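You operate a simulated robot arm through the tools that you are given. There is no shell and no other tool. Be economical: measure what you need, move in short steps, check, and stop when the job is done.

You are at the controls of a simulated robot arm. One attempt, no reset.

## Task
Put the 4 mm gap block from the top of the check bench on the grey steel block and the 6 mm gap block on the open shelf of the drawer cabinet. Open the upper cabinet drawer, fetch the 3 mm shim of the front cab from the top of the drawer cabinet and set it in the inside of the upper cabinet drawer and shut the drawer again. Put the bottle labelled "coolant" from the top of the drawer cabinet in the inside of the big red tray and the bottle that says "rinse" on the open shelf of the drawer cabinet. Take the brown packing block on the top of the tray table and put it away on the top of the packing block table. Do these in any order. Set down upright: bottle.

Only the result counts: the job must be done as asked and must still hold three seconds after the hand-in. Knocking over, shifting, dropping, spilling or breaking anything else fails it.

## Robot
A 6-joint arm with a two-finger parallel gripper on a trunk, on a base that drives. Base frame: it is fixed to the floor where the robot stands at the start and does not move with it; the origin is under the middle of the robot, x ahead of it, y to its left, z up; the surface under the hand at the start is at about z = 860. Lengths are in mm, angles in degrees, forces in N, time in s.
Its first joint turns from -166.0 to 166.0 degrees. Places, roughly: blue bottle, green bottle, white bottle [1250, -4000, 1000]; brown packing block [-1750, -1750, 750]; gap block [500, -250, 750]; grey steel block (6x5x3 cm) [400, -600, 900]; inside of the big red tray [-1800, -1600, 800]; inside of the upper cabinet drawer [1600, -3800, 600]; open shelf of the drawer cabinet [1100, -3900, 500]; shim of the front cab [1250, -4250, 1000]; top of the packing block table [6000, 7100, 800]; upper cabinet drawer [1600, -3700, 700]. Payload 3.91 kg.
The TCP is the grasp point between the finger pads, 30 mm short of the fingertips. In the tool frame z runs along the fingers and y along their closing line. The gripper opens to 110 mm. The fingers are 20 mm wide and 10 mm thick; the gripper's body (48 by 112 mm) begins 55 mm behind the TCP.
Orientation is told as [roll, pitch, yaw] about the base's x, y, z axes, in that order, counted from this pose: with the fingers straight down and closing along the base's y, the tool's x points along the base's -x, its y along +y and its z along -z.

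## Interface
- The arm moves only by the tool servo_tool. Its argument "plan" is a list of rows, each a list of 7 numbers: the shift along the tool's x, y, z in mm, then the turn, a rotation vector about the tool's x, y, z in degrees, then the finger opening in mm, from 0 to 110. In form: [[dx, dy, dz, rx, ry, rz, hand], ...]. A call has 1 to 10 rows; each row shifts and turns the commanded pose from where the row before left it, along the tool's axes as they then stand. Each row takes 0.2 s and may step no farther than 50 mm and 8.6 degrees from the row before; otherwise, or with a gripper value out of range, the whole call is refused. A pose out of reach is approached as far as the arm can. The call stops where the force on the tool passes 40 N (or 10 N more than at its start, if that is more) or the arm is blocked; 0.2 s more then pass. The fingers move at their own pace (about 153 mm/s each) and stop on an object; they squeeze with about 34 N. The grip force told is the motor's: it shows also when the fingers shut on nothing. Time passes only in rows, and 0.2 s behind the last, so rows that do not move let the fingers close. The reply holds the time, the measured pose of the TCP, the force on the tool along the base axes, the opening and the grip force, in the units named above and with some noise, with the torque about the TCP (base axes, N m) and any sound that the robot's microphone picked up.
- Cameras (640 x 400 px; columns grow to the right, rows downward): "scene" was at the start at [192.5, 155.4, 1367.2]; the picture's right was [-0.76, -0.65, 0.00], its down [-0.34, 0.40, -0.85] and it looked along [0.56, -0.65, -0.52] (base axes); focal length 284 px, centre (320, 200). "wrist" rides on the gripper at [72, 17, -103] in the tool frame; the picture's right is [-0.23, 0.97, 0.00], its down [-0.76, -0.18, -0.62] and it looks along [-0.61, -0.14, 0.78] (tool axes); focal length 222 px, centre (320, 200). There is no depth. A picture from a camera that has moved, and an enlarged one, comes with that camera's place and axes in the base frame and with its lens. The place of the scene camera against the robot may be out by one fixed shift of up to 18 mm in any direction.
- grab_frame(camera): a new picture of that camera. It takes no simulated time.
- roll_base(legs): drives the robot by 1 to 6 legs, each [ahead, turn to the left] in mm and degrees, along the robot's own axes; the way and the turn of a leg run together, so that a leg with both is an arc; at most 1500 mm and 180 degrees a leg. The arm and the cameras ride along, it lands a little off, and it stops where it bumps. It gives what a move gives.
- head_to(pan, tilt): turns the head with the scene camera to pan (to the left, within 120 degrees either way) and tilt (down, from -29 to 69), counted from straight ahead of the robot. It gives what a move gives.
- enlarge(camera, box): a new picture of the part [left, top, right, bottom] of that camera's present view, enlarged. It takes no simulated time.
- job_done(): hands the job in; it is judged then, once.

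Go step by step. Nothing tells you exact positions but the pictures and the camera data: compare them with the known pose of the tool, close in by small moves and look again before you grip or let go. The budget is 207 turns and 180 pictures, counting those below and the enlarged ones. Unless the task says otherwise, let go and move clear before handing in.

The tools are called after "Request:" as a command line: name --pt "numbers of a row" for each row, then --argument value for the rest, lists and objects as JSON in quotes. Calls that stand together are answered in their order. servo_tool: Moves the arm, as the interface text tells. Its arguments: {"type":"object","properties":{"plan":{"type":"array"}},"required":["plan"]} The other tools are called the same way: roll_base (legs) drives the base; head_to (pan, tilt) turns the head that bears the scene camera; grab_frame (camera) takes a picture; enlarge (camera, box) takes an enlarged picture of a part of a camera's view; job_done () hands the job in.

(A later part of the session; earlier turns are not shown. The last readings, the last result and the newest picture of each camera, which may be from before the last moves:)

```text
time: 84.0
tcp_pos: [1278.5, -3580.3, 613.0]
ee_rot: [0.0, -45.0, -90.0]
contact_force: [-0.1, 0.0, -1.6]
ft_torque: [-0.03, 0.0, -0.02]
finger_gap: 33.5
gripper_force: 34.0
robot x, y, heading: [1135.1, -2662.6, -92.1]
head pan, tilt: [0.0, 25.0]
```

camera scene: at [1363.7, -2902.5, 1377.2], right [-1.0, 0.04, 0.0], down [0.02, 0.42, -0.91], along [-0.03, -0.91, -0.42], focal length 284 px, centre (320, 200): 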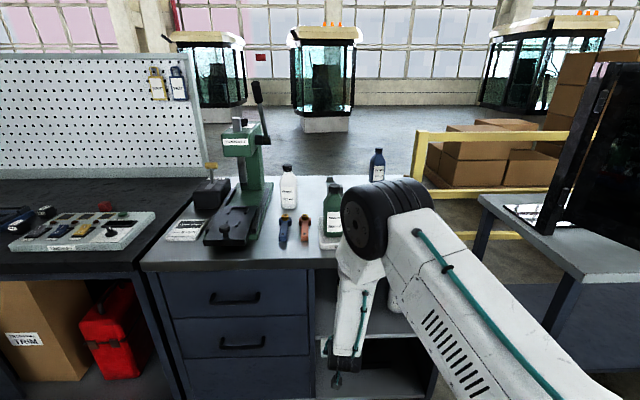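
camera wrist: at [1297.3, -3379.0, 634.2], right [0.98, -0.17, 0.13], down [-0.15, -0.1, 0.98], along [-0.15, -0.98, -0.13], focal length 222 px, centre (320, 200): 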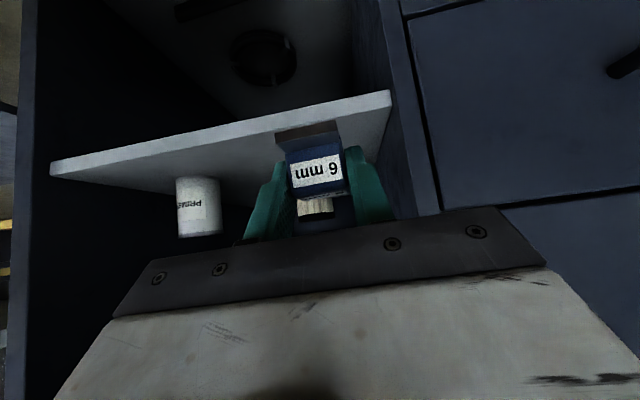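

Request:
servo_tool --pt "-10.5 -11.5 35 0 0 0 20" --pt "-10.5 -11.5 35 0 0 0 20" --pt "0 0 0 0 0 0 20"

Request:
grab_frame --camera "wrist"

```text
time: 84.8
tcp_pos: [1256.1, -3643.8, 575.9]
ee_rot: [-0.2, -45.1, -90.0]
contact_force: [0.8, 0.5, -0.7]
ft_torque: [-0.01, 0.02, 0.0]
finger_gap: 33.3
gripper_force: 32.7
robot x, y, heading: [1133.1, -2660.2, -92.1]
head pan, tilt: [0.0, 25.0]
```

```text
143 pictures are left
camera wrist: at [1273.5, -3521.6, 598.7], right [0.97, -0.16, 0.16], down [-0.18, -0.1, 0.98], along [-0.14, -0.98, -0.12], focal length 222 px, centre (320, 200)
```

wrist: 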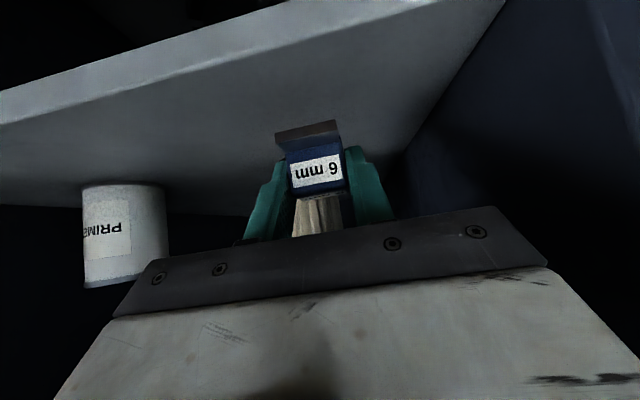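

Inside, over the shelf, front edge about y=-3617. I go 20 mm farther in and lower until touch.

Request:
servo_tool --pt "0 0 28 0 0 0 20" --pt "3.5 0 3.5 0 0 0 20" --pt "1.4 0 1.4 0 0 0 20" --pt "1.4 0 1.4 0 0 0 20" --pt "1.4 0 1.4 0 0 0 20" --pt "0 0 0 0 0 0 20"

Request:
grab_frame --camera "wrist"

```text
time: 86.2
tcp_pos: [1254.6, -3665.2, 549.8]
ee_rot: [-0.1, -45.1, -90.1]
contact_force: [-1.4, 2.0, 17.7]
ft_torque: [-0.16, -0.14, -0.01]
finger_gap: 33.6
gripper_force: 34.4
robot x, y, heading: [1134.9, -2662.6, -92.2]
head pan, tilt: [0.0, 25.0]
```

```text
142 pictures are left
camera wrist: at [1272.3, -3542.3, 570.4], right [0.97, -0.16, 0.16], down [-0.18, -0.09, 0.98], along [-0.14, -0.98, -0.12], focal length 222 px, centre (320, 200)
```

wrist: 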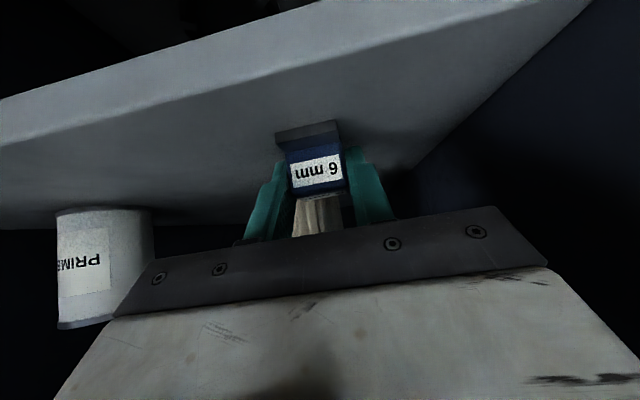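

Touching the shelf (17 N). Release and withdraw back and up.

Request:
servo_tool --pt "0 0 -1 0 0 0 50" --pt "0 0 0 0 0 0 60" --pt "0 0 0 0 0 0 60" --pt "0 0 -30 0 0 0 60" --pt "0 0 -40 0 0 0 60" --pt "0 0 -40 0 0 0 60" --pt "0 0 0 0 0 0 60"

Request:
grab_frame --camera "wrist"

```text
time: 87.8
tcp_pos: [1253.9, -3584.4, 623.9]
ee_rot: [-0.1, -45.0, -90.0]
contact_force: [0.4, 0.3, -0.1]
ft_torque: [-0.01, -0.01, -0.02]
finger_gap: 60.0
gripper_force: 0.0
robot x, y, heading: [1130.5, -2663.9, -92.3]
head pan, tilt: [0.0, 25.0]
```

```text
141 pictures are left
camera wrist: at [1271.0, -3461.9, 645.9], right [0.97, -0.16, 0.16], down [-0.18, -0.1, 0.98], along [-0.14, -0.98, -0.12], focal length 222 px, centre (320, 200)
```

wrist: 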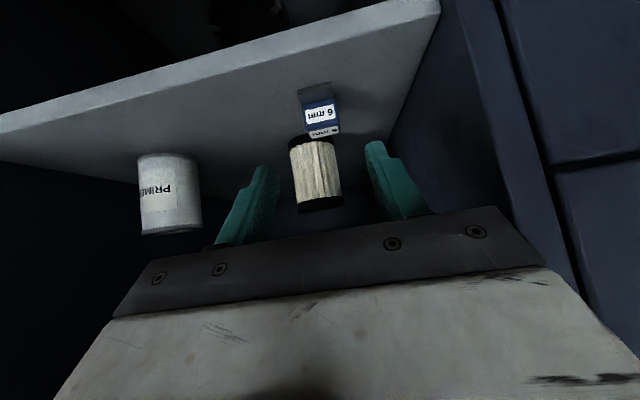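

The 6 mm block stands on the shelf. Now I inspect the shims on the cabinet top at higher zoom.

Request:
enlarge --camera "scene" --box '[318, 160, 388, 204]'

```text
9.09 times, centred on (353, 182) of scene
camera zoom: at [1363.6, -2902.5, 1377.2], right [-1.0, 0.04, 0.0], down [0.02, 0.42, -0.91], along [-0.03, -0.91, -0.42], focal length 2585 px, centre (20, 364)
```

zoom: 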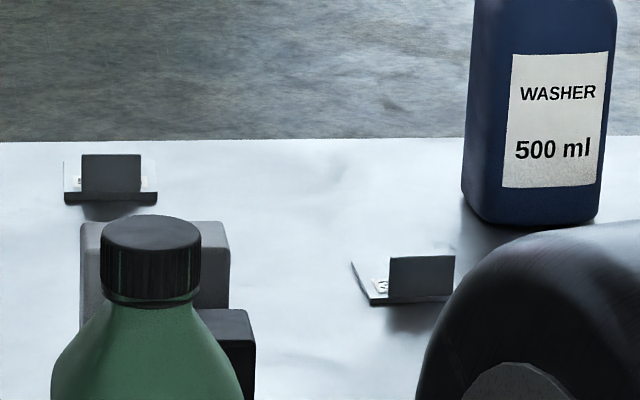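

I retract from the shelf and raise the arm, then view the shims from above with the wrist camera.

Request:
servo_tool --pt "0 0 -50 0 0 0 60" --pt "0 0 -50 0 0 0 60" --pt "-30 0 -30 0 0 0 60" --pt "-30 0 -30 0 0 0 60" --pt "-30 0 -30 0 0 0 60" --pt "-30 0 -30 0 0 0 60" --pt "-30 0 -30 0 0 0 60" --pt "-30 0 -30 0 0 0 60" --pt "-30 0 -30 0 0 0 60" --pt "-30 0 -30 0 0 0 60"

Request:
servo_tool --pt "-30 0 -30 0 8 0 60" --pt "-30 0 -30 0 8 0 60" --pt "-30 0 -30 0 8 0 60" --pt "-30 0 -10 0 8 0 60" --pt "-30 0 0 0 0 0 60" --pt "-30 0 0 0 0 0 60" --pt "-30 0 0 0 0 0 60" --pt "0 0 0 0 0 0 60"

Request:
grab_frame --camera "wrist"

```text
time: 90.0
tcp_pos: [1253.5, -3513.6, 1036.2]
ee_rot: [-0.1, -44.9, -90.0]
contact_force: [-1.2, -0.4, -0.8]
ft_torque: [-0.01, -0.01, 0.0]
finger_gap: 60.3
gripper_force: 0.0
robot x, y, heading: [1128.7, -2661.8, -91.9]
head pan, tilt: [0.0, 25.0]
```

```text
time: 91.8
tcp_pos: [1253.6, -3644.7, 1200.0]
ee_rot: [-0.1, -13.0, -90.2]
contact_force: [-0.5, 0.7, -0.2]
ft_torque: [0.03, -0.02, 0.04]
finger_gap: 59.8
gripper_force: 0.0
robot x, y, heading: [1130.7, -2663.7, -92.2]
head pan, tilt: [0.0, 25.0]
```

```text
139 pictures are left
camera wrist: at [1271.8, -3552.8, 1285.0], right [0.97, -0.22, 0.05], down [-0.18, -0.6, 0.78], along [-0.14, -0.77, -0.63], focal length 222 px, centre (320, 200)
```

wrist: 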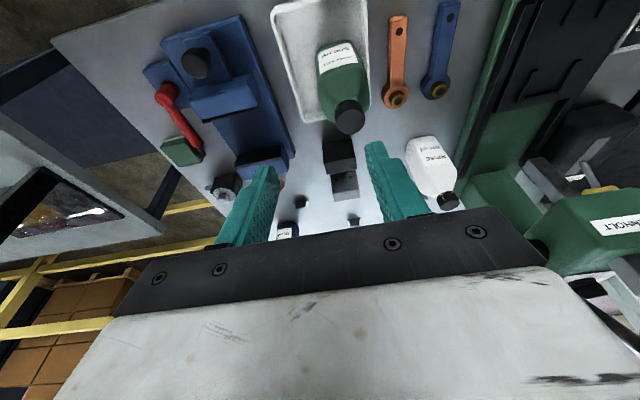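

Request:
enlarge --camera "wrist" --box '[270, 180, 370, 240]'

```text
6.40 times, centred on (320, 210) of wrist
camera zoom: at [1271.8, -3552.8, 1285.0], right [0.97, -0.22, 0.05], down [-0.18, -0.6, 0.78], along [-0.14, -0.77, -0.63], focal length 1422 px, centre (320, 136)
```

zoom: 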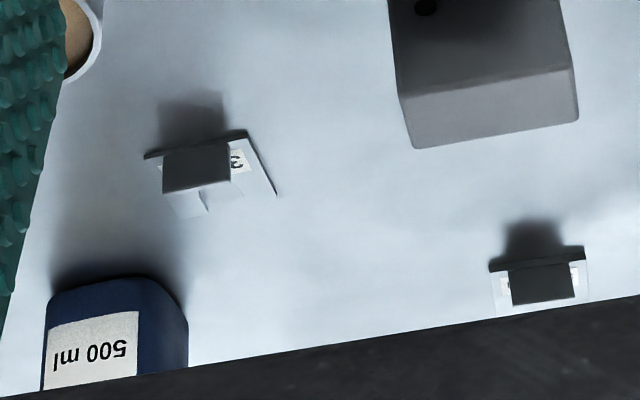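

The shim labels are hidden behind their tabs from this side. I drive 450 mm nearer, with the arm high, to look down at them.

Request:
roll_base --legs '[[450, 1]]'

Request:
grab_frame --camera "wrist"

Request:
grab_frame --camera "scene"

```text
time: 94.5
tcp_pos: [1261.1, -4099.8, 1201.6]
ee_rot: [0.0, -13.0, -88.9]
contact_force: [0.4, 0.1, 0.2]
ft_torque: [0.0, 0.01, 0.02]
finger_gap: 60.2
gripper_force: 0.1
robot x, y, heading: [1119.5, -3118.0, -90.8]
head pan, tilt: [0.0, 25.0]
```

```text
137 pictures are left
camera wrist: at [1277.3, -4007.5, 1285.0], right [0.98, -0.2, 0.05], down [-0.17, -0.61, 0.78], along [-0.13, -0.77, -0.63], focal length 222 px, centre (320, 200)
```

wrist: 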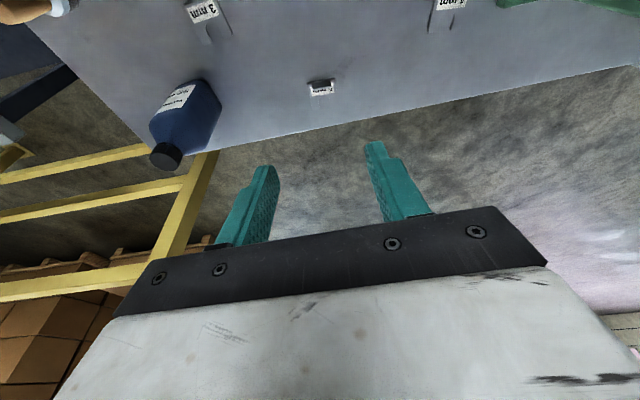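

```text
136 pictures are left
camera scene: at [1355.8, -3355.7, 1377.2], right [-1.0, 0.02, 0.0], down [0.01, 0.42, -0.91], along [-0.02, -0.91, -0.42], focal length 284 px, centre (320, 200)
```

scene: 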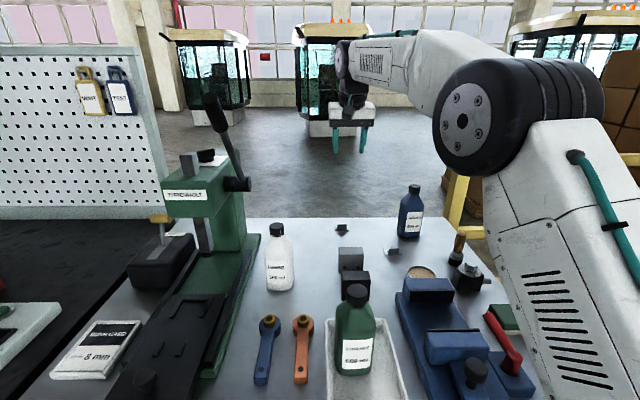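

Request:
enlarge --camera "wrist" --box '[170, 0, 250, 50]'

Request:
enlarge --camera "wrist" --box '[290, 60, 370, 110]'

Request:
enlarge --camera "wrist" --box '[410, 0, 490, 50]'

```text
8.00 times, centred on (210, 25) of wrist
camera zoom: at [1277.3, -4007.5, 1285.0], right [0.98, -0.2, 0.05], down [-0.17, -0.61, 0.78], along [-0.13, -0.77, -0.63], focal length 1777 px, centre (1200, 1600)
```

zoom: 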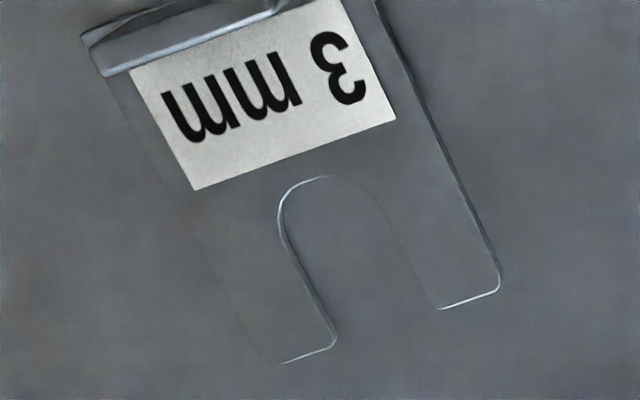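

```text
8.00 times, centred on (330, 85) of wrist
camera zoom: at [1277.3, -4007.5, 1285.0], right [0.98, -0.2, 0.05], down [-0.17, -0.61, 0.78], along [-0.13, -0.77, -0.63], focal length 1777 px, centre (240, 1120)
```

zoom: 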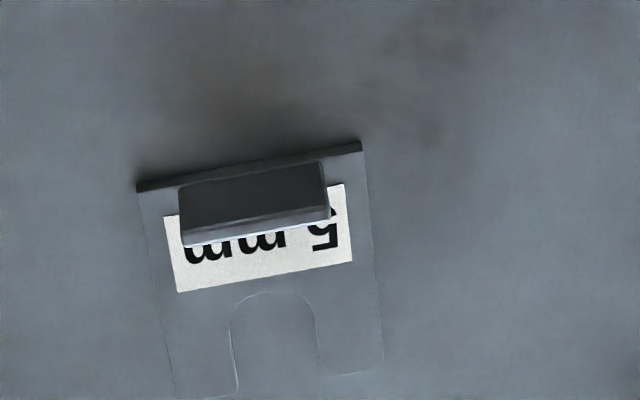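

```text
8.00 times, centred on (450, 25) of wrist
camera zoom: at [1277.3, -4007.5, 1285.0], right [0.98, -0.2, 0.05], down [-0.17, -0.61, 0.78], along [-0.13, -0.77, -0.63], focal length 1777 px, centre (-720, 1600)
```

zoom: 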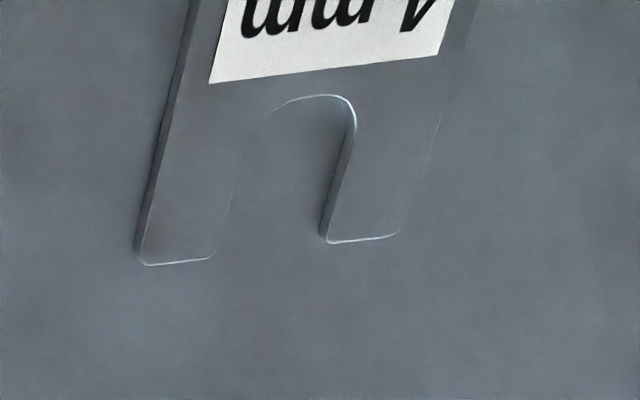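

The shim at the right (about 1112,-4090) reads 3 mm; the others are 5 mm and 4 mm. I drive 80 mm nearer, point the tool down and turn it so that it closes along y on the upright tab.

Request:
roll_base --legs '[[80, 0.8]]'

Request:
servo_tool --pt "0 0 0 0 6.5 0 60" --pt "0 0 0 0 6.5 0 60" --pt "15 -25 0 0 0 -8.5 60" --pt "15 -25 0 0 0 -8.5 60" --pt "15 -25 0 0 0 -8.5 60" --pt "0 0 0 0 0 -8.5 60" --pt "0 0 0 0 0 -8.5 60" --pt "0 0 0 0 0 -8.5 60" --pt "0 0 0 0 0 -8.5 60" --pt "0 0 0 0 0 -8.5 60"

```text
time: 95.6
tcp_pos: [1277.2, -4178.8, 1201.5]
ee_rot: [-0.1, -13.1, -87.9]
contact_force: [0.4, 0.1, 0.0]
ft_torque: [0.01, 0.03, 0.01]
finger_gap: 59.9
gripper_force: 0.1
robot x, y, heading: [1120.7, -3198.1, -90.0]
head pan, tilt: [0.0, 25.0]
```

```text
time: 97.8
tcp_pos: [1194.7, -4148.4, 1201.2]
ee_rot: [-0.1, 0.1, -19.9]
contact_force: [0.1, -0.4, -0.4]
ft_torque: [-0.02, -0.02, 0.03]
finger_gap: 60.0
gripper_force: 0.0
robot x, y, heading: [1119.5, -3202.9, -90.2]
head pan, tilt: [0.0, 25.0]
```

Request:
servo_tool --pt "0 0 0 0 0 -7 60" --pt "0 0 0 0 0 -7 60" --pt "0 0 0 0 0 -7 60" --pt "27 20 33 0 0 0 60" --pt "27 20 33 0 0 0 60" --pt "27 20 33 0 0 0 60" --pt "0 0 40 0 0 0 60" --pt "0 0 40 0 0 0 60" --pt "0 0 20 0 0 0 60" --pt "0 0 0 0 0 0 60"

Request:
grab_frame --camera "wrist"

Request:
grab_frame --camera "scene"

```text
time: 100.0
tcp_pos: [1114.3, -4089.8, 1000.9]
ee_rot: [0.1, 0.1, 1.0]
contact_force: [-0.2, 0.1, 0.7]
ft_torque: [0.02, 0.02, -0.03]
finger_gap: 60.1
gripper_force: 0.0
robot x, y, heading: [1117.7, -3203.9, -90.0]
head pan, tilt: [0.0, 25.0]
```

```text
132 pictures are left
camera wrist: at [1042.1, -4075.4, 1104.8], right [0.21, 0.98, 0.0], down [0.77, -0.17, 0.62], along [0.61, -0.13, -0.78], focal length 222 px, centre (320, 200)
```

wrist: 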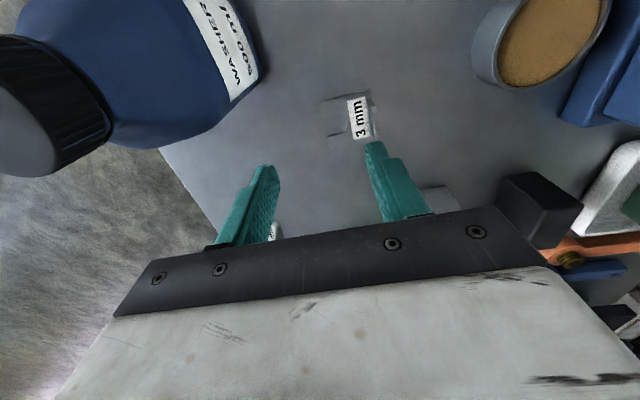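

```text
131 pictures are left
camera scene: at [1358.6, -3433.0, 1377.2], right [-1.0, 0.0, 0.0], down [0.0, 0.42, -0.91], along [0.0, -0.91, -0.42], focal length 284 px, centre (320, 200)
```

scene: 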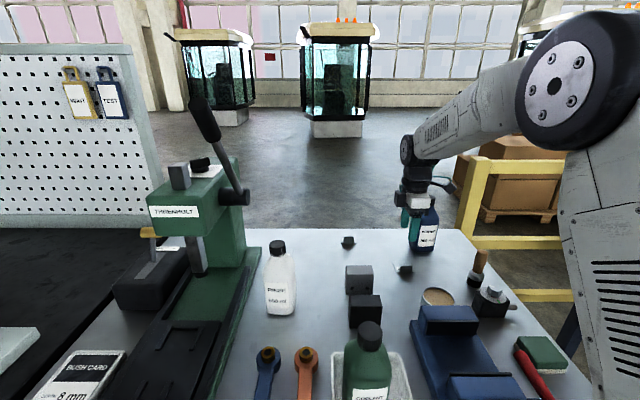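

Request:
enlarge --camera "wrist" --box '[310, 70, 430, 145]'

```text
5.33 times, centred on (370, 108) of wrist
camera zoom: at [1042.1, -4075.4, 1104.8], right [0.21, 0.98, 0.0], down [0.77, -0.17, 0.62], along [0.61, -0.13, -0.78], focal length 1185 px, centre (53, 693)
```

zoom: 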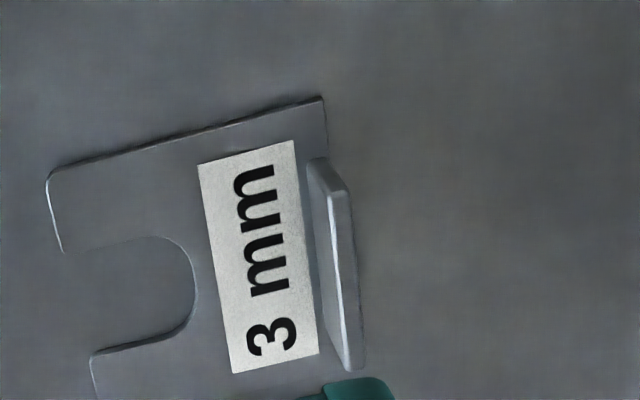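

Triangulating both views, the cabinet top is at z≈880 and the 3 mm shim's tab is near (1122,-4040). I move over it and look again.

Request:
servo_tool --pt "-4 25 0 0 0 0 60" --pt "-4 25 0 0 0 0 60" --pt "0 0 25 0 0 0 60" --pt "0 0 20 0 0 0 60" --pt "0 0 0 0 0 0 60"

Request:
enlarge --camera "wrist" --box '[220, 80, 420, 205]'

```text
time: 101.2
tcp_pos: [1118.8, -4038.8, 957.7]
ee_rot: [0.0, 0.1, 0.9]
contact_force: [0.0, -0.2, 0.4]
ft_torque: [-0.01, 0.01, 0.05]
finger_gap: 60.1
gripper_force: 0.1
robot x, y, heading: [1120.7, -3199.2, -90.1]
head pan, tilt: [0.0, 25.0]
```

```text
3.20 times, centred on (320, 142) of wrist
camera zoom: at [1046.9, -4024.2, 1060.9], right [0.21, 0.98, 0.0], down [0.77, -0.17, 0.62], along [0.61, -0.13, -0.78], focal length 711 px, centre (320, 384)
```

zoom: 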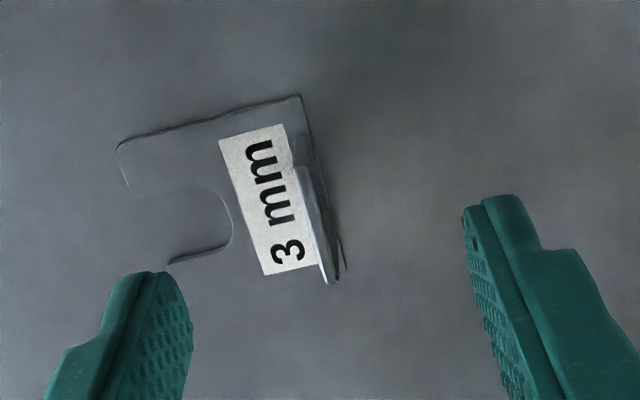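

Request:
servo_tool --pt "-3 -1 20 0 0 0 60" --pt "0 0 19 0 0 0 60" --pt "0 0 0 0 0 0 60"

Request:
enlarge --camera "wrist" --box '[220, 80, 420, 205]'

```text
time: 102.0
tcp_pos: [1120.8, -4042.7, 918.4]
ee_rot: [-0.1, 0.1, 0.8]
contact_force: [0.2, 0.2, 0.1]
ft_torque: [0.0, -0.02, -0.01]
finger_gap: 59.9
gripper_force: 0.0
robot x, y, heading: [1119.5, -3203.0, -90.2]
head pan, tilt: [0.0, 25.0]
```

```text
3.20 times, centred on (320, 142) of wrist
camera zoom: at [1049.6, -4027.7, 1021.6], right [0.21, 0.98, 0.0], down [0.77, -0.17, 0.62], along [0.61, -0.13, -0.78], focal length 711 px, centre (320, 384)
```

zoom: 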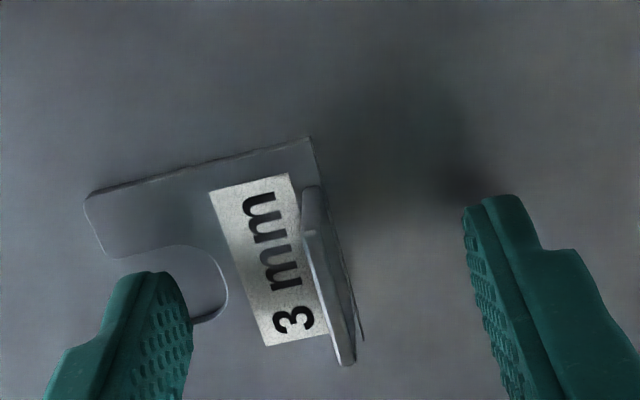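

Request:
servo_tool --pt "0 0 0 0 0 0 20" --pt "0 0 0 0 0 0 0" --pt "0 0 0 0 0 0 0" --pt "0 0 0 0 0 0 0"

Request:
servo_tool --pt "0 0 -20 0 0 0 0" --pt "0 0 -40 0 0 0 0" --pt "0 0 -40 0 0 0 0" --pt "0 0 -40 0 0 0 0" --pt "0 0 -40 0 0 0 0" --pt "0 0 -40 0 0 0 0" --pt "0 0 0 0 0 0 0"

Request:
grab_frame --camera "wrist"

```text
time: 103.0
tcp_pos: [1122.6, -4042.1, 918.5]
ee_rot: [0.0, 0.1, 0.9]
contact_force: [0.7, 0.3, -0.4]
ft_torque: [-0.01, -0.02, 0.0]
finger_gap: 3.0
gripper_force: 34.0
robot x, y, heading: [1118.7, -3204.7, -90.0]
head pan, tilt: [0.0, 25.0]
```

```text
time: 104.6
tcp_pos: [1123.1, -4042.8, 1139.6]
ee_rot: [-0.1, 0.2, 0.9]
contact_force: [-0.1, 0.1, -0.6]
ft_torque: [-0.01, 0.0, -0.01]
finger_gap: 3.2
gripper_force: 34.2
robot x, y, heading: [1119.3, -3201.3, -90.1]
head pan, tilt: [0.0, 25.0]
```

```text
127 pictures are left
camera wrist: at [1051.1, -4028.7, 1242.3], right [0.21, 0.98, 0.0], down [0.77, -0.17, 0.62], along [0.61, -0.13, -0.78], focal length 222 px, centre (320, 200)
```

wrist: 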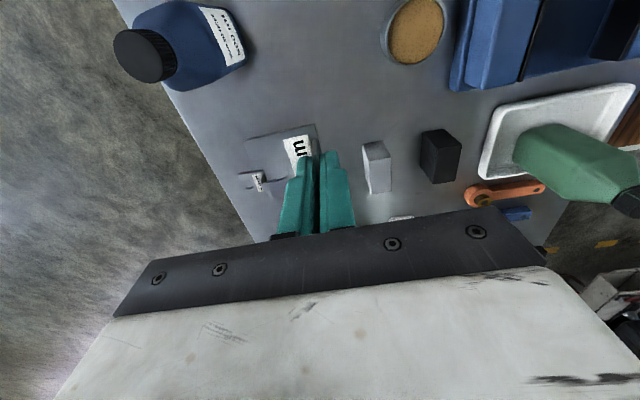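

The 3 mm shim is in hand. I'll park it temporarily at the free front strip of the cabinet top, so that the hand is free to open the drawer. Backing up first.

Request:
roll_base --legs '[[-350, 0]]'

Request:
grab_frame --camera "scene"

```text
time: 106.8
tcp_pos: [1125.3, -3697.6, 1139.8]
ee_rot: [0.0, 0.1, 1.2]
contact_force: [0.2, 1.1, -0.3]
ft_torque: [0.0, -0.02, 0.02]
finger_gap: 2.8
gripper_force: 33.9
robot x, y, heading: [1124.4, -2856.1, -90.2]
head pan, tilt: [0.0, 25.0]
```

```text
126 pictures are left
camera scene: at [1359.2, -3087.2, 1377.2], right [-1.0, 0.0, 0.0], down [0.0, 0.42, -0.91], along [0.0, -0.91, -0.42], focal length 284 px, centre (320, 200)
```

scene: 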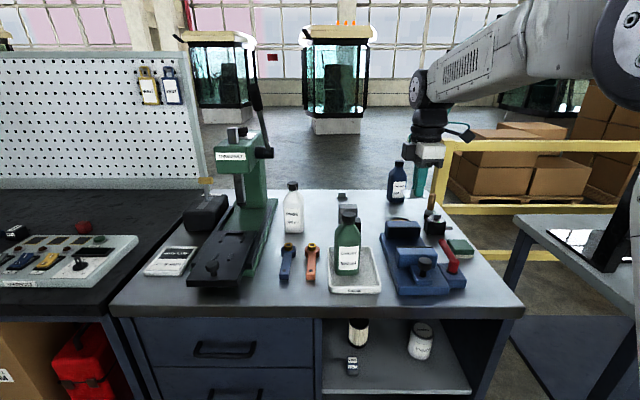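

Request:
servo_tool --pt "0 35 -10 0 0 0 0" --pt "0 35 -10 0 0 0 0" --pt "0 35 -10 0 0 0 0" --pt "-43 0 0 0 0 0 0" --pt "-43 0 0 0 0 0 0" --pt "-43 0 0 0 0 0 0" --pt "-43 0 0 0 0 0 0" --pt "-43 0 0 0 0 0 0" --pt "-43 0 0 0 0 0 0" --pt "-42 0 0 0 0 0 0"

Request:
servo_tool --pt "0 0 45 0 0 0 0" --pt "0 0 45 0 0 0 0" --pt "0 0 45 0 0 0 0" --pt "0 0 45 0 0 0 0" --pt "0 0 0 0 0 0 0"

Request:
grab_frame --camera "wrist"

Request:
grab_frame --camera "scene"

```text
time: 109.0
tcp_pos: [1423.2, -3584.9, 1168.6]
ee_rot: [0.0, 0.1, 1.0]
contact_force: [-0.3, -0.3, 0.1]
ft_torque: [0.02, -0.04, 0.0]
finger_gap: 2.9
gripper_force: 34.5
robot x, y, heading: [1123.7, -2857.0, -89.9]
head pan, tilt: [0.0, 25.0]
```

```text
time: 110.2
tcp_pos: [1423.9, -3586.2, 989.5]
ee_rot: [0.0, 0.1, 1.1]
contact_force: [-0.9, -0.2, -0.1]
ft_torque: [0.01, 0.0, 0.01]
finger_gap: 2.7
gripper_force: 34.0
robot x, y, heading: [1122.0, -2855.3, -89.9]
head pan, tilt: [0.0, 25.0]
```

```text
125 pictures are left
camera wrist: at [1351.4, -3572.2, 1092.8], right [0.21, 0.98, 0.0], down [0.77, -0.16, 0.62], along [0.61, -0.13, -0.78], focal length 222 px, centre (320, 200)
```

wrist: 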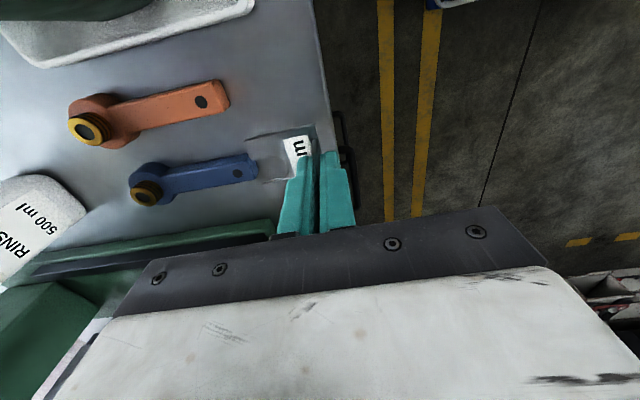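

```text
124 pictures are left
camera scene: at [1359.2, -3087.1, 1377.2], right [-1.0, 0.0, 0.0], down [0.0, 0.42, -0.91], along [0.0, -0.91, -0.42], focal length 284 px, centre (320, 200)
```

scene: 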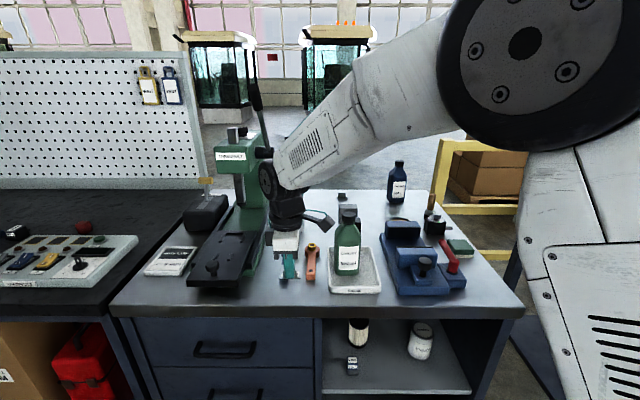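

The counter's front edge is at y≈-3575, with room before the wrenches. Lowering the shim there.

Request:
servo_tool --pt "0 -6 35 0 0 0 0" --pt "0 0 32 0 0 0 0" --pt "0 0 2 0 0 0 0" --pt "0 0 1.5 0 0 0 0" --pt "0 0 1 0 0 0 0" --pt "0 0 0 0 0 0 0"

```text
time: 111.6
tcp_pos: [1424.2, -3592.3, 918.5]
ee_rot: [-0.1, 0.0, 1.1]
contact_force: [0.6, 2.3, 17.2]
ft_torque: [0.02, 0.17, -0.03]
finger_gap: 3.2
gripper_force: 33.9
robot x, y, heading: [1117.7, -2856.0, -89.9]
head pan, tilt: [0.0, 25.0]
```

Released position touching. Opening, rising and bringing the arm back in front of the robot.

Request:
servo_tool --pt "0 0 0 0 0 0 30" --pt "0 0 0 0 0 0 40" --pt "0 0 -30 0 0 0 40" --pt "0 0 -45 0 0 0 40" --pt "0 0 -45 0 0 0 40" --pt "0 0 -45 0 0 0 40" --pt "0 0 -45 0 0 0 40" --pt "0 0 0 0 0 0 40"

Request:
enlarge --camera "wrist" --box '[200, 60, 440, 210]'

Request:
servo_tool --pt "40 15 0 0 0 8 40" --pt "40 15 0 0 0 8 40" --pt "40 15 0 0 0 8 40" --pt "40 15 0 0 0 8 40" --pt "35 30 0 0 0 8 40" --pt "0 0 0 0 0 8 40" --pt "0 0 0 0 0 8 40" --pt "0 0 0 0 0 8 40" --pt "0 0 0 0 0 8 40" --pt "0 0 0 0 0 8 40"

```text
time: 113.4
tcp_pos: [1422.9, -3590.8, 1127.4]
ee_rot: [0.1, 0.1, 1.0]
contact_force: [-0.6, 0.1, -0.3]
ft_torque: [-0.03, 0.0, 0.0]
finger_gap: 40.0
gripper_force: 0.0
robot x, y, heading: [1118.1, -2853.3, -89.9]
head pan, tilt: [0.0, 25.0]
```

```text
2.67 times, centred on (320, 135) of wrist
camera zoom: at [1351.3, -3576.3, 1229.6], right [0.21, 0.98, 0.0], down [0.77, -0.16, 0.62], along [0.61, -0.13, -0.78], focal length 592 px, centre (320, 373)
```

zoom: 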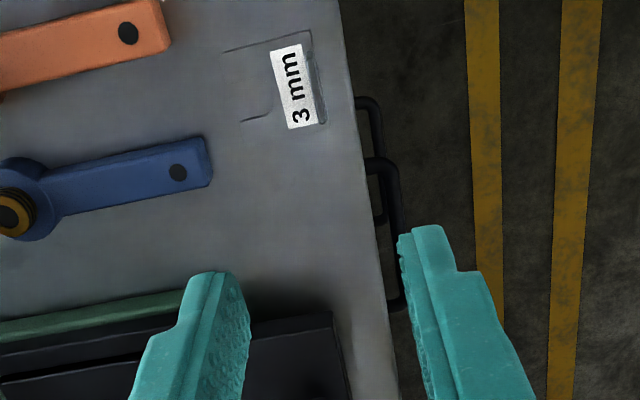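

```text
time: 115.6
tcp_pos: [1265.1, -3460.8, 1126.8]
ee_rot: [-0.1, 0.1, -78.9]
contact_force: [1.0, 0.1, 0.5]
ft_torque: [0.0, 0.03, 0.0]
finger_gap: 39.9
gripper_force: 0.1
robot x, y, heading: [1121.3, -2858.8, -89.9]
head pan, tilt: [0.0, 25.0]
```

The shim is parked. The upper drawer's handle bar is near (1595,-3561). I shift the robot left by turning, driving 450 and turning back, and stand farther off.

Request:
roll_base --legs '[[0, 90], [450, 0], [0, -90], [-190, 0]]'

Request:
grab_frame --camera "scene"

```text
time: 127.1
tcp_pos: [1719.1, -3260.4, 1127.1]
ee_rot: [-0.1, 0.0, -77.5]
contact_force: [-0.2, 0.3, 0.0]
ft_torque: [-0.05, 0.01, -0.03]
finger_gap: 40.2
gripper_force: 0.2
robot x, y, heading: [1560.3, -2662.0, -88.7]
head pan, tilt: [0.0, 25.0]
```

```text
122 pictures are left
camera scene: at [1804.7, -2886.2, 1377.2], right [-1.0, -0.02, 0.0], down [-0.01, 0.42, -0.91], along [0.02, -0.91, -0.42], focal length 284 px, centre (320, 200)
```

scene: 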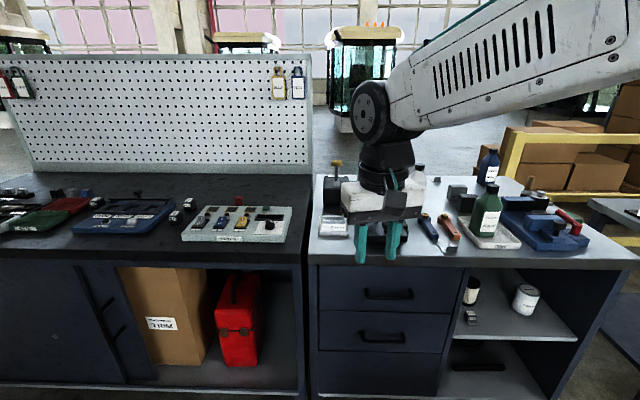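

The handle is at about (1600,-3562,747). I turn the tool a quarter and tilt it 45° so the fingers straddle the bar from above and below.

Request:
servo_tool --pt "0 0 0 0 0 -7.75 60" --pt "0 0 0 0 0 -7.75 60" --pt "0 0 0 0 0 -7.75 60" --pt "0 0 0 0 0 -7.75 60" --pt "0 0 0 0 0 -7.75 60" --pt "0 0 0 0 0 -7.75 60" --pt "0 0 0 0 0 -7.75 60" --pt "0 0 0 0 0 -7.75 60" --pt "0 0 0 0 0 -7.75 60" --pt "0 0 0 0 0 -7.75 60"

Request:
servo_tool --pt "40 -15 0 7.5 0 0 60" --pt "40 -15 0 7.5 0 0 60" --pt "40 -15 0 7.5 0 0 60" --pt "0 -20 0 7.5 0 0 60" --pt "0 -20 0 7.5 0 0 60" --pt "0 -20 0 7.5 0 0 60" --pt "0 0 50 0 0 0 60" --pt "0 0 50 0 0 0 60" --pt "0 0 0 0 0 0 60"

```text
time: 129.3
tcp_pos: [1719.1, -3261.7, 1127.4]
ee_rot: [-0.1, 0.1, 0.1]
contact_force: [0.6, 1.4, -1.0]
ft_torque: [0.01, -0.03, 0.0]
finger_gap: 59.7
gripper_force: 0.1
robot x, y, heading: [1560.0, -2661.5, -88.5]
head pan, tilt: [0.0, 25.0]
```

```text
time: 131.3
tcp_pos: [1600.9, -3428.0, 1094.2]
ee_rot: [-45.1, 0.2, 0.0]
contact_force: [0.8, 1.0, -0.4]
ft_torque: [0.03, -0.03, -0.01]
finger_gap: 60.1
gripper_force: 0.0
robot x, y, heading: [1562.0, -2659.4, -88.6]
head pan, tilt: [0.0, 25.0]
```

Request:
servo_tool --pt "0 22.4 37 0 0 0 60" --pt "0 22.4 37 0 0 0 60" --pt "0 22.4 37 0 0 0 60" --pt "0 22.4 37 0 0 0 60" --pt "0 22.4 37 0 0 0 60" --pt "0 22.4 37 0 0 0 60" --pt "0 22.4 37 0 0 0 60" --pt "0 0 0 0 0 0 60"

Request:
grab_frame --camera "wrist"

Request:
grab_frame --camera "scene"

```text
time: 133.1
tcp_pos: [1608.6, -3502.0, 799.3]
ee_rot: [-44.9, 0.5, -0.6]
contact_force: [-0.1, 0.4, -0.7]
ft_torque: [0.03, -0.03, 0.02]
finger_gap: 60.1
gripper_force: 0.1
out of reach, approached as far as the arm can: row 7
robot x, y, heading: [1560.5, -2659.6, -88.7]
head pan, tilt: [0.0, 25.0]
```

```text
121 pictures are left
camera wrist: at [1537.6, -3419.3, 860.6], right [0.23, 0.69, -0.69], down [0.77, 0.31, 0.56], along [0.6, -0.66, -0.46], focal length 222 px, centre (320, 200)
```

wrist: 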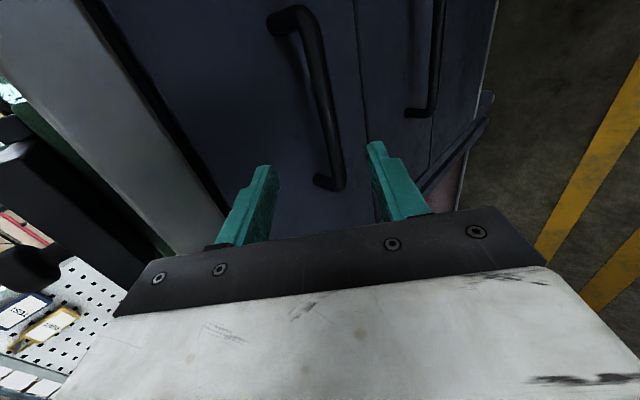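

```text
120 pictures are left
camera scene: at [1804.7, -2886.2, 1377.2], right [-1.0, -0.02, 0.0], down [-0.01, 0.42, -0.91], along [0.02, -0.91, -0.42], focal length 284 px, centre (320, 200)
```

scene: 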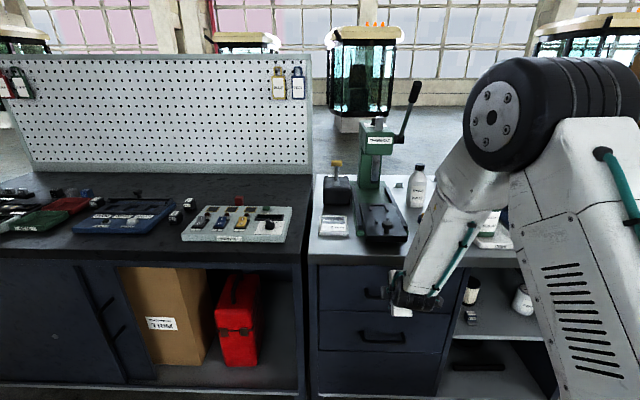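

The bar is at about y=-3561, z=731, x 1529–1659. I approach along the tool with a narrower opening and check.

Request:
servo_tool --pt "14.6 6.4 0 0 0 0 40" --pt "0 0 25 0 0 0 40" --pt "0 0 20 0 0 0 40" --pt "0 0 0 0 0 0 40"

Request:
grab_frame --camera "wrist"

```text
time: 134.1
tcp_pos: [1613.8, -3532.1, 768.5]
ee_rot: [-44.9, 0.6, -0.5]
contact_force: [0.3, 0.1, 0.0]
ft_torque: [0.02, 0.01, -0.03]
finger_gap: 40.2
gripper_force: 0.1
out of reach, approached as far as the arm can: row 1, 2
robot x, y, heading: [1560.1, -2662.3, -88.4]
head pan, tilt: [0.0, 25.0]
```

```text
119 pictures are left
camera wrist: at [1542.6, -3448.8, 830.7], right [0.23, 0.69, -0.69], down [0.77, 0.31, 0.56], along [0.6, -0.66, -0.46], focal length 222 px, centre (320, 200)
```

wrist: 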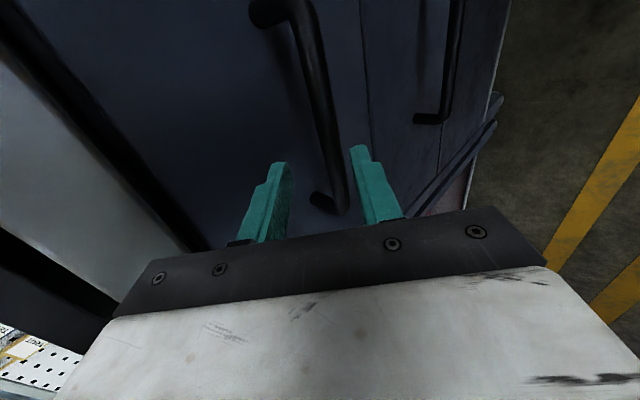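

Request:
servo_tool --pt "0 6 10 0 0 0 40" --pt "0 0 19 0 0 0 40" --pt "0 0 0 0 0 0 40"

Request:
grab_frame --camera "wrist"

```text
time: 134.9
tcp_pos: [1614.9, -3549.3, 745.2]
ee_rot: [-44.9, 0.6, -0.4]
contact_force: [-0.2, -0.9, -0.7]
ft_torque: [0.0, -0.02, 0.01]
finger_gap: 40.1
gripper_force: 0.0
out of reach, approached as far as the arm can: row 2
robot x, y, heading: [1559.2, -2661.1, -88.8]
head pan, tilt: [0.0, 25.0]
```

```text
118 pictures are left
camera wrist: at [1545.3, -3465.5, 807.9], right [0.23, 0.69, -0.69], down [0.77, 0.31, 0.56], along [0.6, -0.66, -0.46], focal length 222 px, centre (320, 200)
```

wrist: 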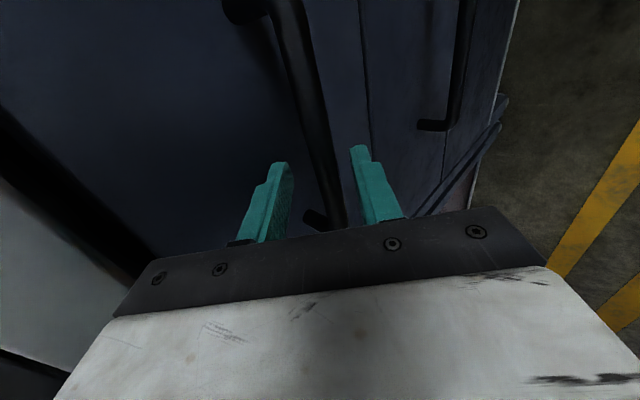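

The bar is between the fingers. Closing.

Request:
servo_tool --pt "0 0 3 0 0 0 0" --pt "0 0 0 0 0 0 0" --pt "0 0 0 0 0 0 0" --pt "0 0 0 0 0 0 0"

Request:
grab_frame --camera "wrist"

```text
time: 135.5
tcp_pos: [1616.8, -3546.9, 743.0]
ee_rot: [-44.4, 0.6, -0.5]
contact_force: [-2.4, 12.3, 14.7]
ft_torque: [0.0, 0.24, -0.16]
finger_gap: 13.6
gripper_force: 45.0
robot x, y, heading: [1559.8, -2659.7, -88.8]
head pan, tilt: [0.0, 25.0]
stopped in row 2: the force on the tool passed its limit at 41 N (the readings are from after the stop); the commanded pose is now the measured one
```

```text
117 pictures are left
camera wrist: at [1545.3, -3463.5, 805.2], right [0.23, 0.69, -0.68], down [0.77, 0.3, 0.56], along [0.6, -0.65, -0.47], focal length 222 px, centre (320, 200)
```

wrist: 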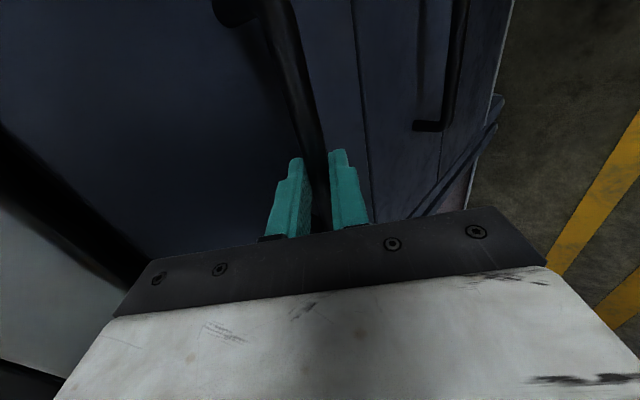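

Request:
servo_tool --pt "0 0 0 0 0 0 0" --pt "0 0 0 0 0 0 0"

Request:
roll_base --legs '[[-60, 0]]'

Request:
grab_frame --camera "scene"

```text
time: 136.1
tcp_pos: [1616.2, -3547.4, 743.2]
ee_rot: [-44.5, 0.6, -0.4]
contact_force: [-2.2, 16.6, 18.4]
ft_torque: [-0.01, -0.03, 0.22]
finger_gap: 13.5
gripper_force: 45.2
robot x, y, heading: [1562.4, -2660.9, -88.7]
head pan, tilt: [0.0, 25.0]
```

```text
time: 137.1
tcp_pos: [1616.5, -3486.0, 742.5]
ee_rot: [-44.5, 0.6, -0.2]
contact_force: [10.1, -2.1, 14.6]
ft_torque: [-0.15, -0.3, 0.26]
finger_gap: 13.6
gripper_force: 44.9
robot x, y, heading: [1556.8, -2602.6, -88.6]
head pan, tilt: [0.0, 25.0]
```

```text
116 pictures are left
camera scene: at [1803.7, -2823.2, 1377.3], right [-1.0, -0.02, 0.0], down [-0.01, 0.42, -0.91], along [0.02, -0.91, -0.42], focal length 284 px, centre (320, 200)
```

scene: 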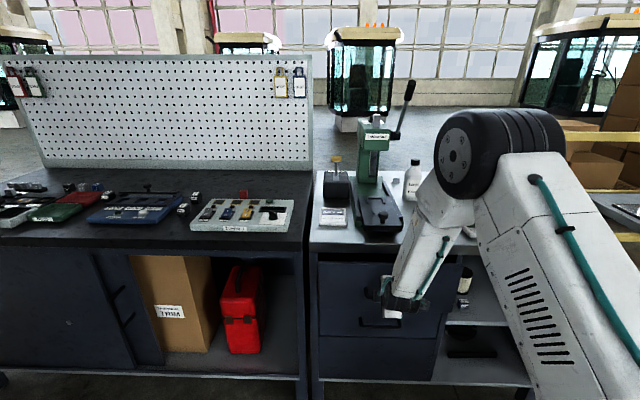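

The drawer is coming out. Pulling 160 mm more.

Request:
roll_base --legs '[[-80, 0], [-80, 0]]'

Request:
grab_frame --camera "scene"

```text
time: 138.6
tcp_pos: [1616.1, -3372.5, 741.9]
ee_rot: [-44.5, 0.6, 0.0]
contact_force: [0.6, 0.1, 0.2]
ft_torque: [-0.02, -0.02, -0.38]
finger_gap: 13.6
gripper_force: 44.9
robot x, y, heading: [1557.3, -2484.3, -88.2]
head pan, tilt: [0.0, 25.0]
stopped in leg 2: the force on the tool passed its limit at 43 N (the readings are from after the stop); the commanded pose is now the measured one
```

```text
115 pictures are left
camera scene: at [1801.3, -2708.6, 1377.2], right [-1.0, -0.03, 0.0], down [-0.01, 0.42, -0.91], along [0.03, -0.91, -0.42], focal length 284 px, centre (320, 200)
```

scene: 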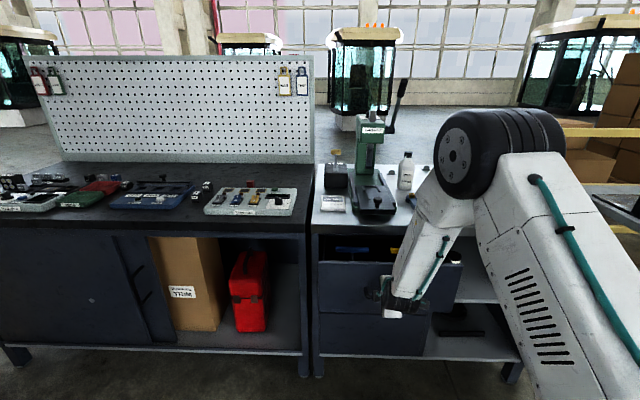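

The drawer is open about 175 mm (it seems to be at its stop). I let go and back the hand off.

Request:
servo_tool --pt "0 0 0 0 0 0 40" --pt "0 0 0 0 0 0 40" --pt "0 0 -40 0 0 0 40" --pt "0 0 -45 0 0 0 40" --pt "0 -32 -32 0 0 0 40" --pt "0 -32 -32 0 0 0 40" --pt "0 -32 -32 0 0 0 40" --pt "0 -32 -32 0 0 0 40" --pt "0 -32 -32 0 0 0 40" --pt "0 0 0 0 0 0 40"

Request:
grab_frame --camera "scene"

```text
time: 140.8
tcp_pos: [1621.6, -3314.7, 1031.3]
ee_rot: [-44.5, 0.5, 0.0]
contact_force: [-1.0, -0.4, 0.4]
ft_torque: [-0.01, 0.01, -0.05]
finger_gap: 40.0
gripper_force: 0.2
robot x, y, heading: [1555.9, -2481.7, -88.4]
head pan, tilt: [0.0, 25.0]
```

```text
114 pictures are left
camera scene: at [1801.2, -2708.6, 1377.2], right [-1.0, -0.03, 0.0], down [-0.01, 0.42, -0.91], along [0.03, -0.91, -0.42], focal length 284 px, centre (320, 200)
```

scene: 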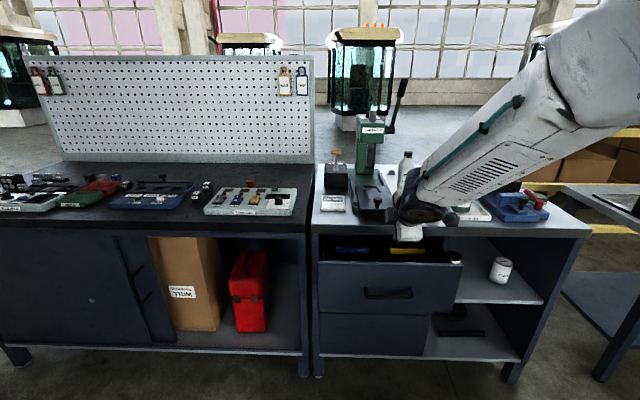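

The drawer stands open. I straighten the tool and drive a bit nearer to fetch the parked shim.

Request:
servo_tool --pt "0 -15 -15 -7.5 0 0 40" --pt "0 -15 -15 -7.5 0 0 40" --pt "0 -15 -15 -7.5 0 0 40" --pt "0 0 0 -7.5 0 0 40" --pt "0 0 0 -7.5 0 0 40" --pt "0 0 0 -7 0 0 40" --pt "0 0 0 0 0 0 40"

Request:
roll_base --legs '[[230, -1.5]]'

```text
time: 142.4
tcp_pos: [1615.3, -3322.9, 1086.3]
ee_rot: [-3.4, 1.6, -1.1]
contact_force: [0.4, 0.1, 0.8]
ft_torque: [0.01, 0.02, -0.01]
finger_gap: 40.3
gripper_force: 0.0
out of reach, approached as far as the arm can: row 1
robot x, y, heading: [1555.3, -2481.7, -88.6]
head pan, tilt: [0.0, 25.0]
```

```text
time: 144.2
tcp_pos: [1599.6, -3553.6, 1084.9]
ee_rot: [-3.5, 1.5, -2.4]
contact_force: [0.6, -0.1, 0.7]
ft_torque: [0.02, -0.05, -0.01]
finger_gap: 40.1
gripper_force: 0.0
robot x, y, heading: [1561.9, -2711.5, -89.5]
head pan, tilt: [0.0, 25.0]
```

Request:
servo_tool --pt "0 0 0 -3.5 -1.5 -3.4 40" --pt "44 -9.6 0 0 0 0 40" --pt "44 -9.6 0 0 0 0 40" --pt "44 -9.6 0 0 0 0 40" --pt "44 -9.6 0 0 0 0 40" --pt "0 0 40 0 0 0 40" --pt "0 0 40 0 0 0 40" --pt "0 0 0 0 0 0 40"

Request:
enlarge --camera "wrist" --box '[200, 60, 440, 210]'

```text
time: 145.9
tcp_pos: [1424.4, -3596.3, 1005.4]
ee_rot: [0.2, 0.1, 1.2]
contact_force: [-0.7, -0.4, 0.0]
ft_torque: [0.0, 0.02, 0.04]
finger_gap: 40.0
gripper_force: 0.1
robot x, y, heading: [1560.3, -2713.7, -89.7]
head pan, tilt: [0.0, 25.0]
```

```text
2.67 times, centred on (320, 135) of wrist
camera zoom: at [1352.1, -3582.6, 1108.1], right [0.21, 0.98, 0.0], down [0.77, -0.16, 0.62], along [0.61, -0.13, -0.78], focal length 592 px, centre (320, 373)
```

zoom: 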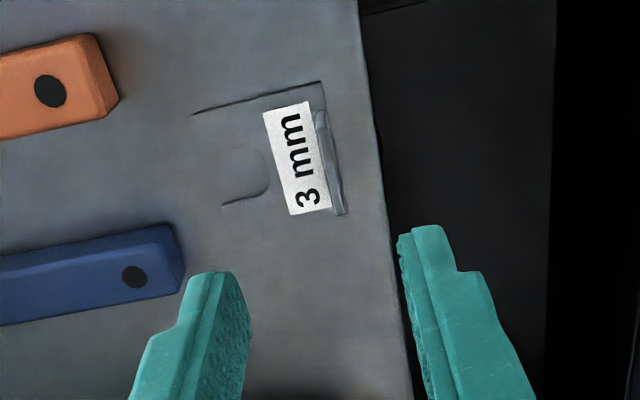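

The tab is at (1423,-3593). Going down and gripping.

Request:
servo_tool --pt "1 3 40 0 0 0 40" --pt "0 0 30 0 0 0 40" --pt "0 0 17 0 0 0 40" --pt "0 0 0 0 0 0 40"

Request:
enlarge --camera "wrist" --box '[200, 60, 440, 210]'

```text
time: 146.9
tcp_pos: [1422.9, -3591.9, 917.5]
ee_rot: [0.1, 0.1, 1.1]
contact_force: [0.2, -0.4, 0.7]
ft_torque: [0.01, -0.03, 0.05]
finger_gap: 40.0
gripper_force: 0.1
robot x, y, heading: [1555.0, -2712.3, -89.9]
head pan, tilt: [0.0, 25.0]
```

```text
2.67 times, centred on (320, 135) of wrist
camera zoom: at [1350.8, -3578.3, 1021.5], right [0.21, 0.98, 0.0], down [0.77, -0.16, 0.62], along [0.61, -0.13, -0.78], focal length 592 px, centre (320, 373)
```

zoom: 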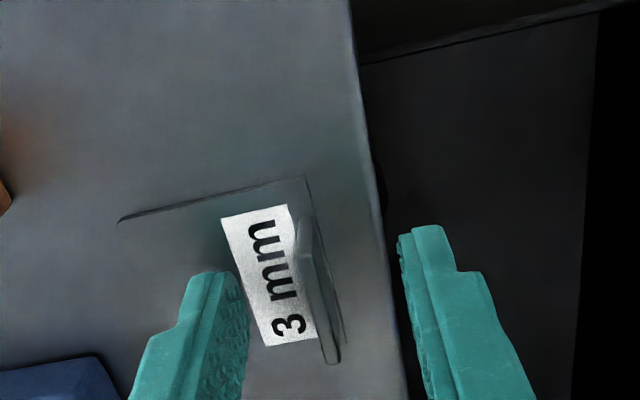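

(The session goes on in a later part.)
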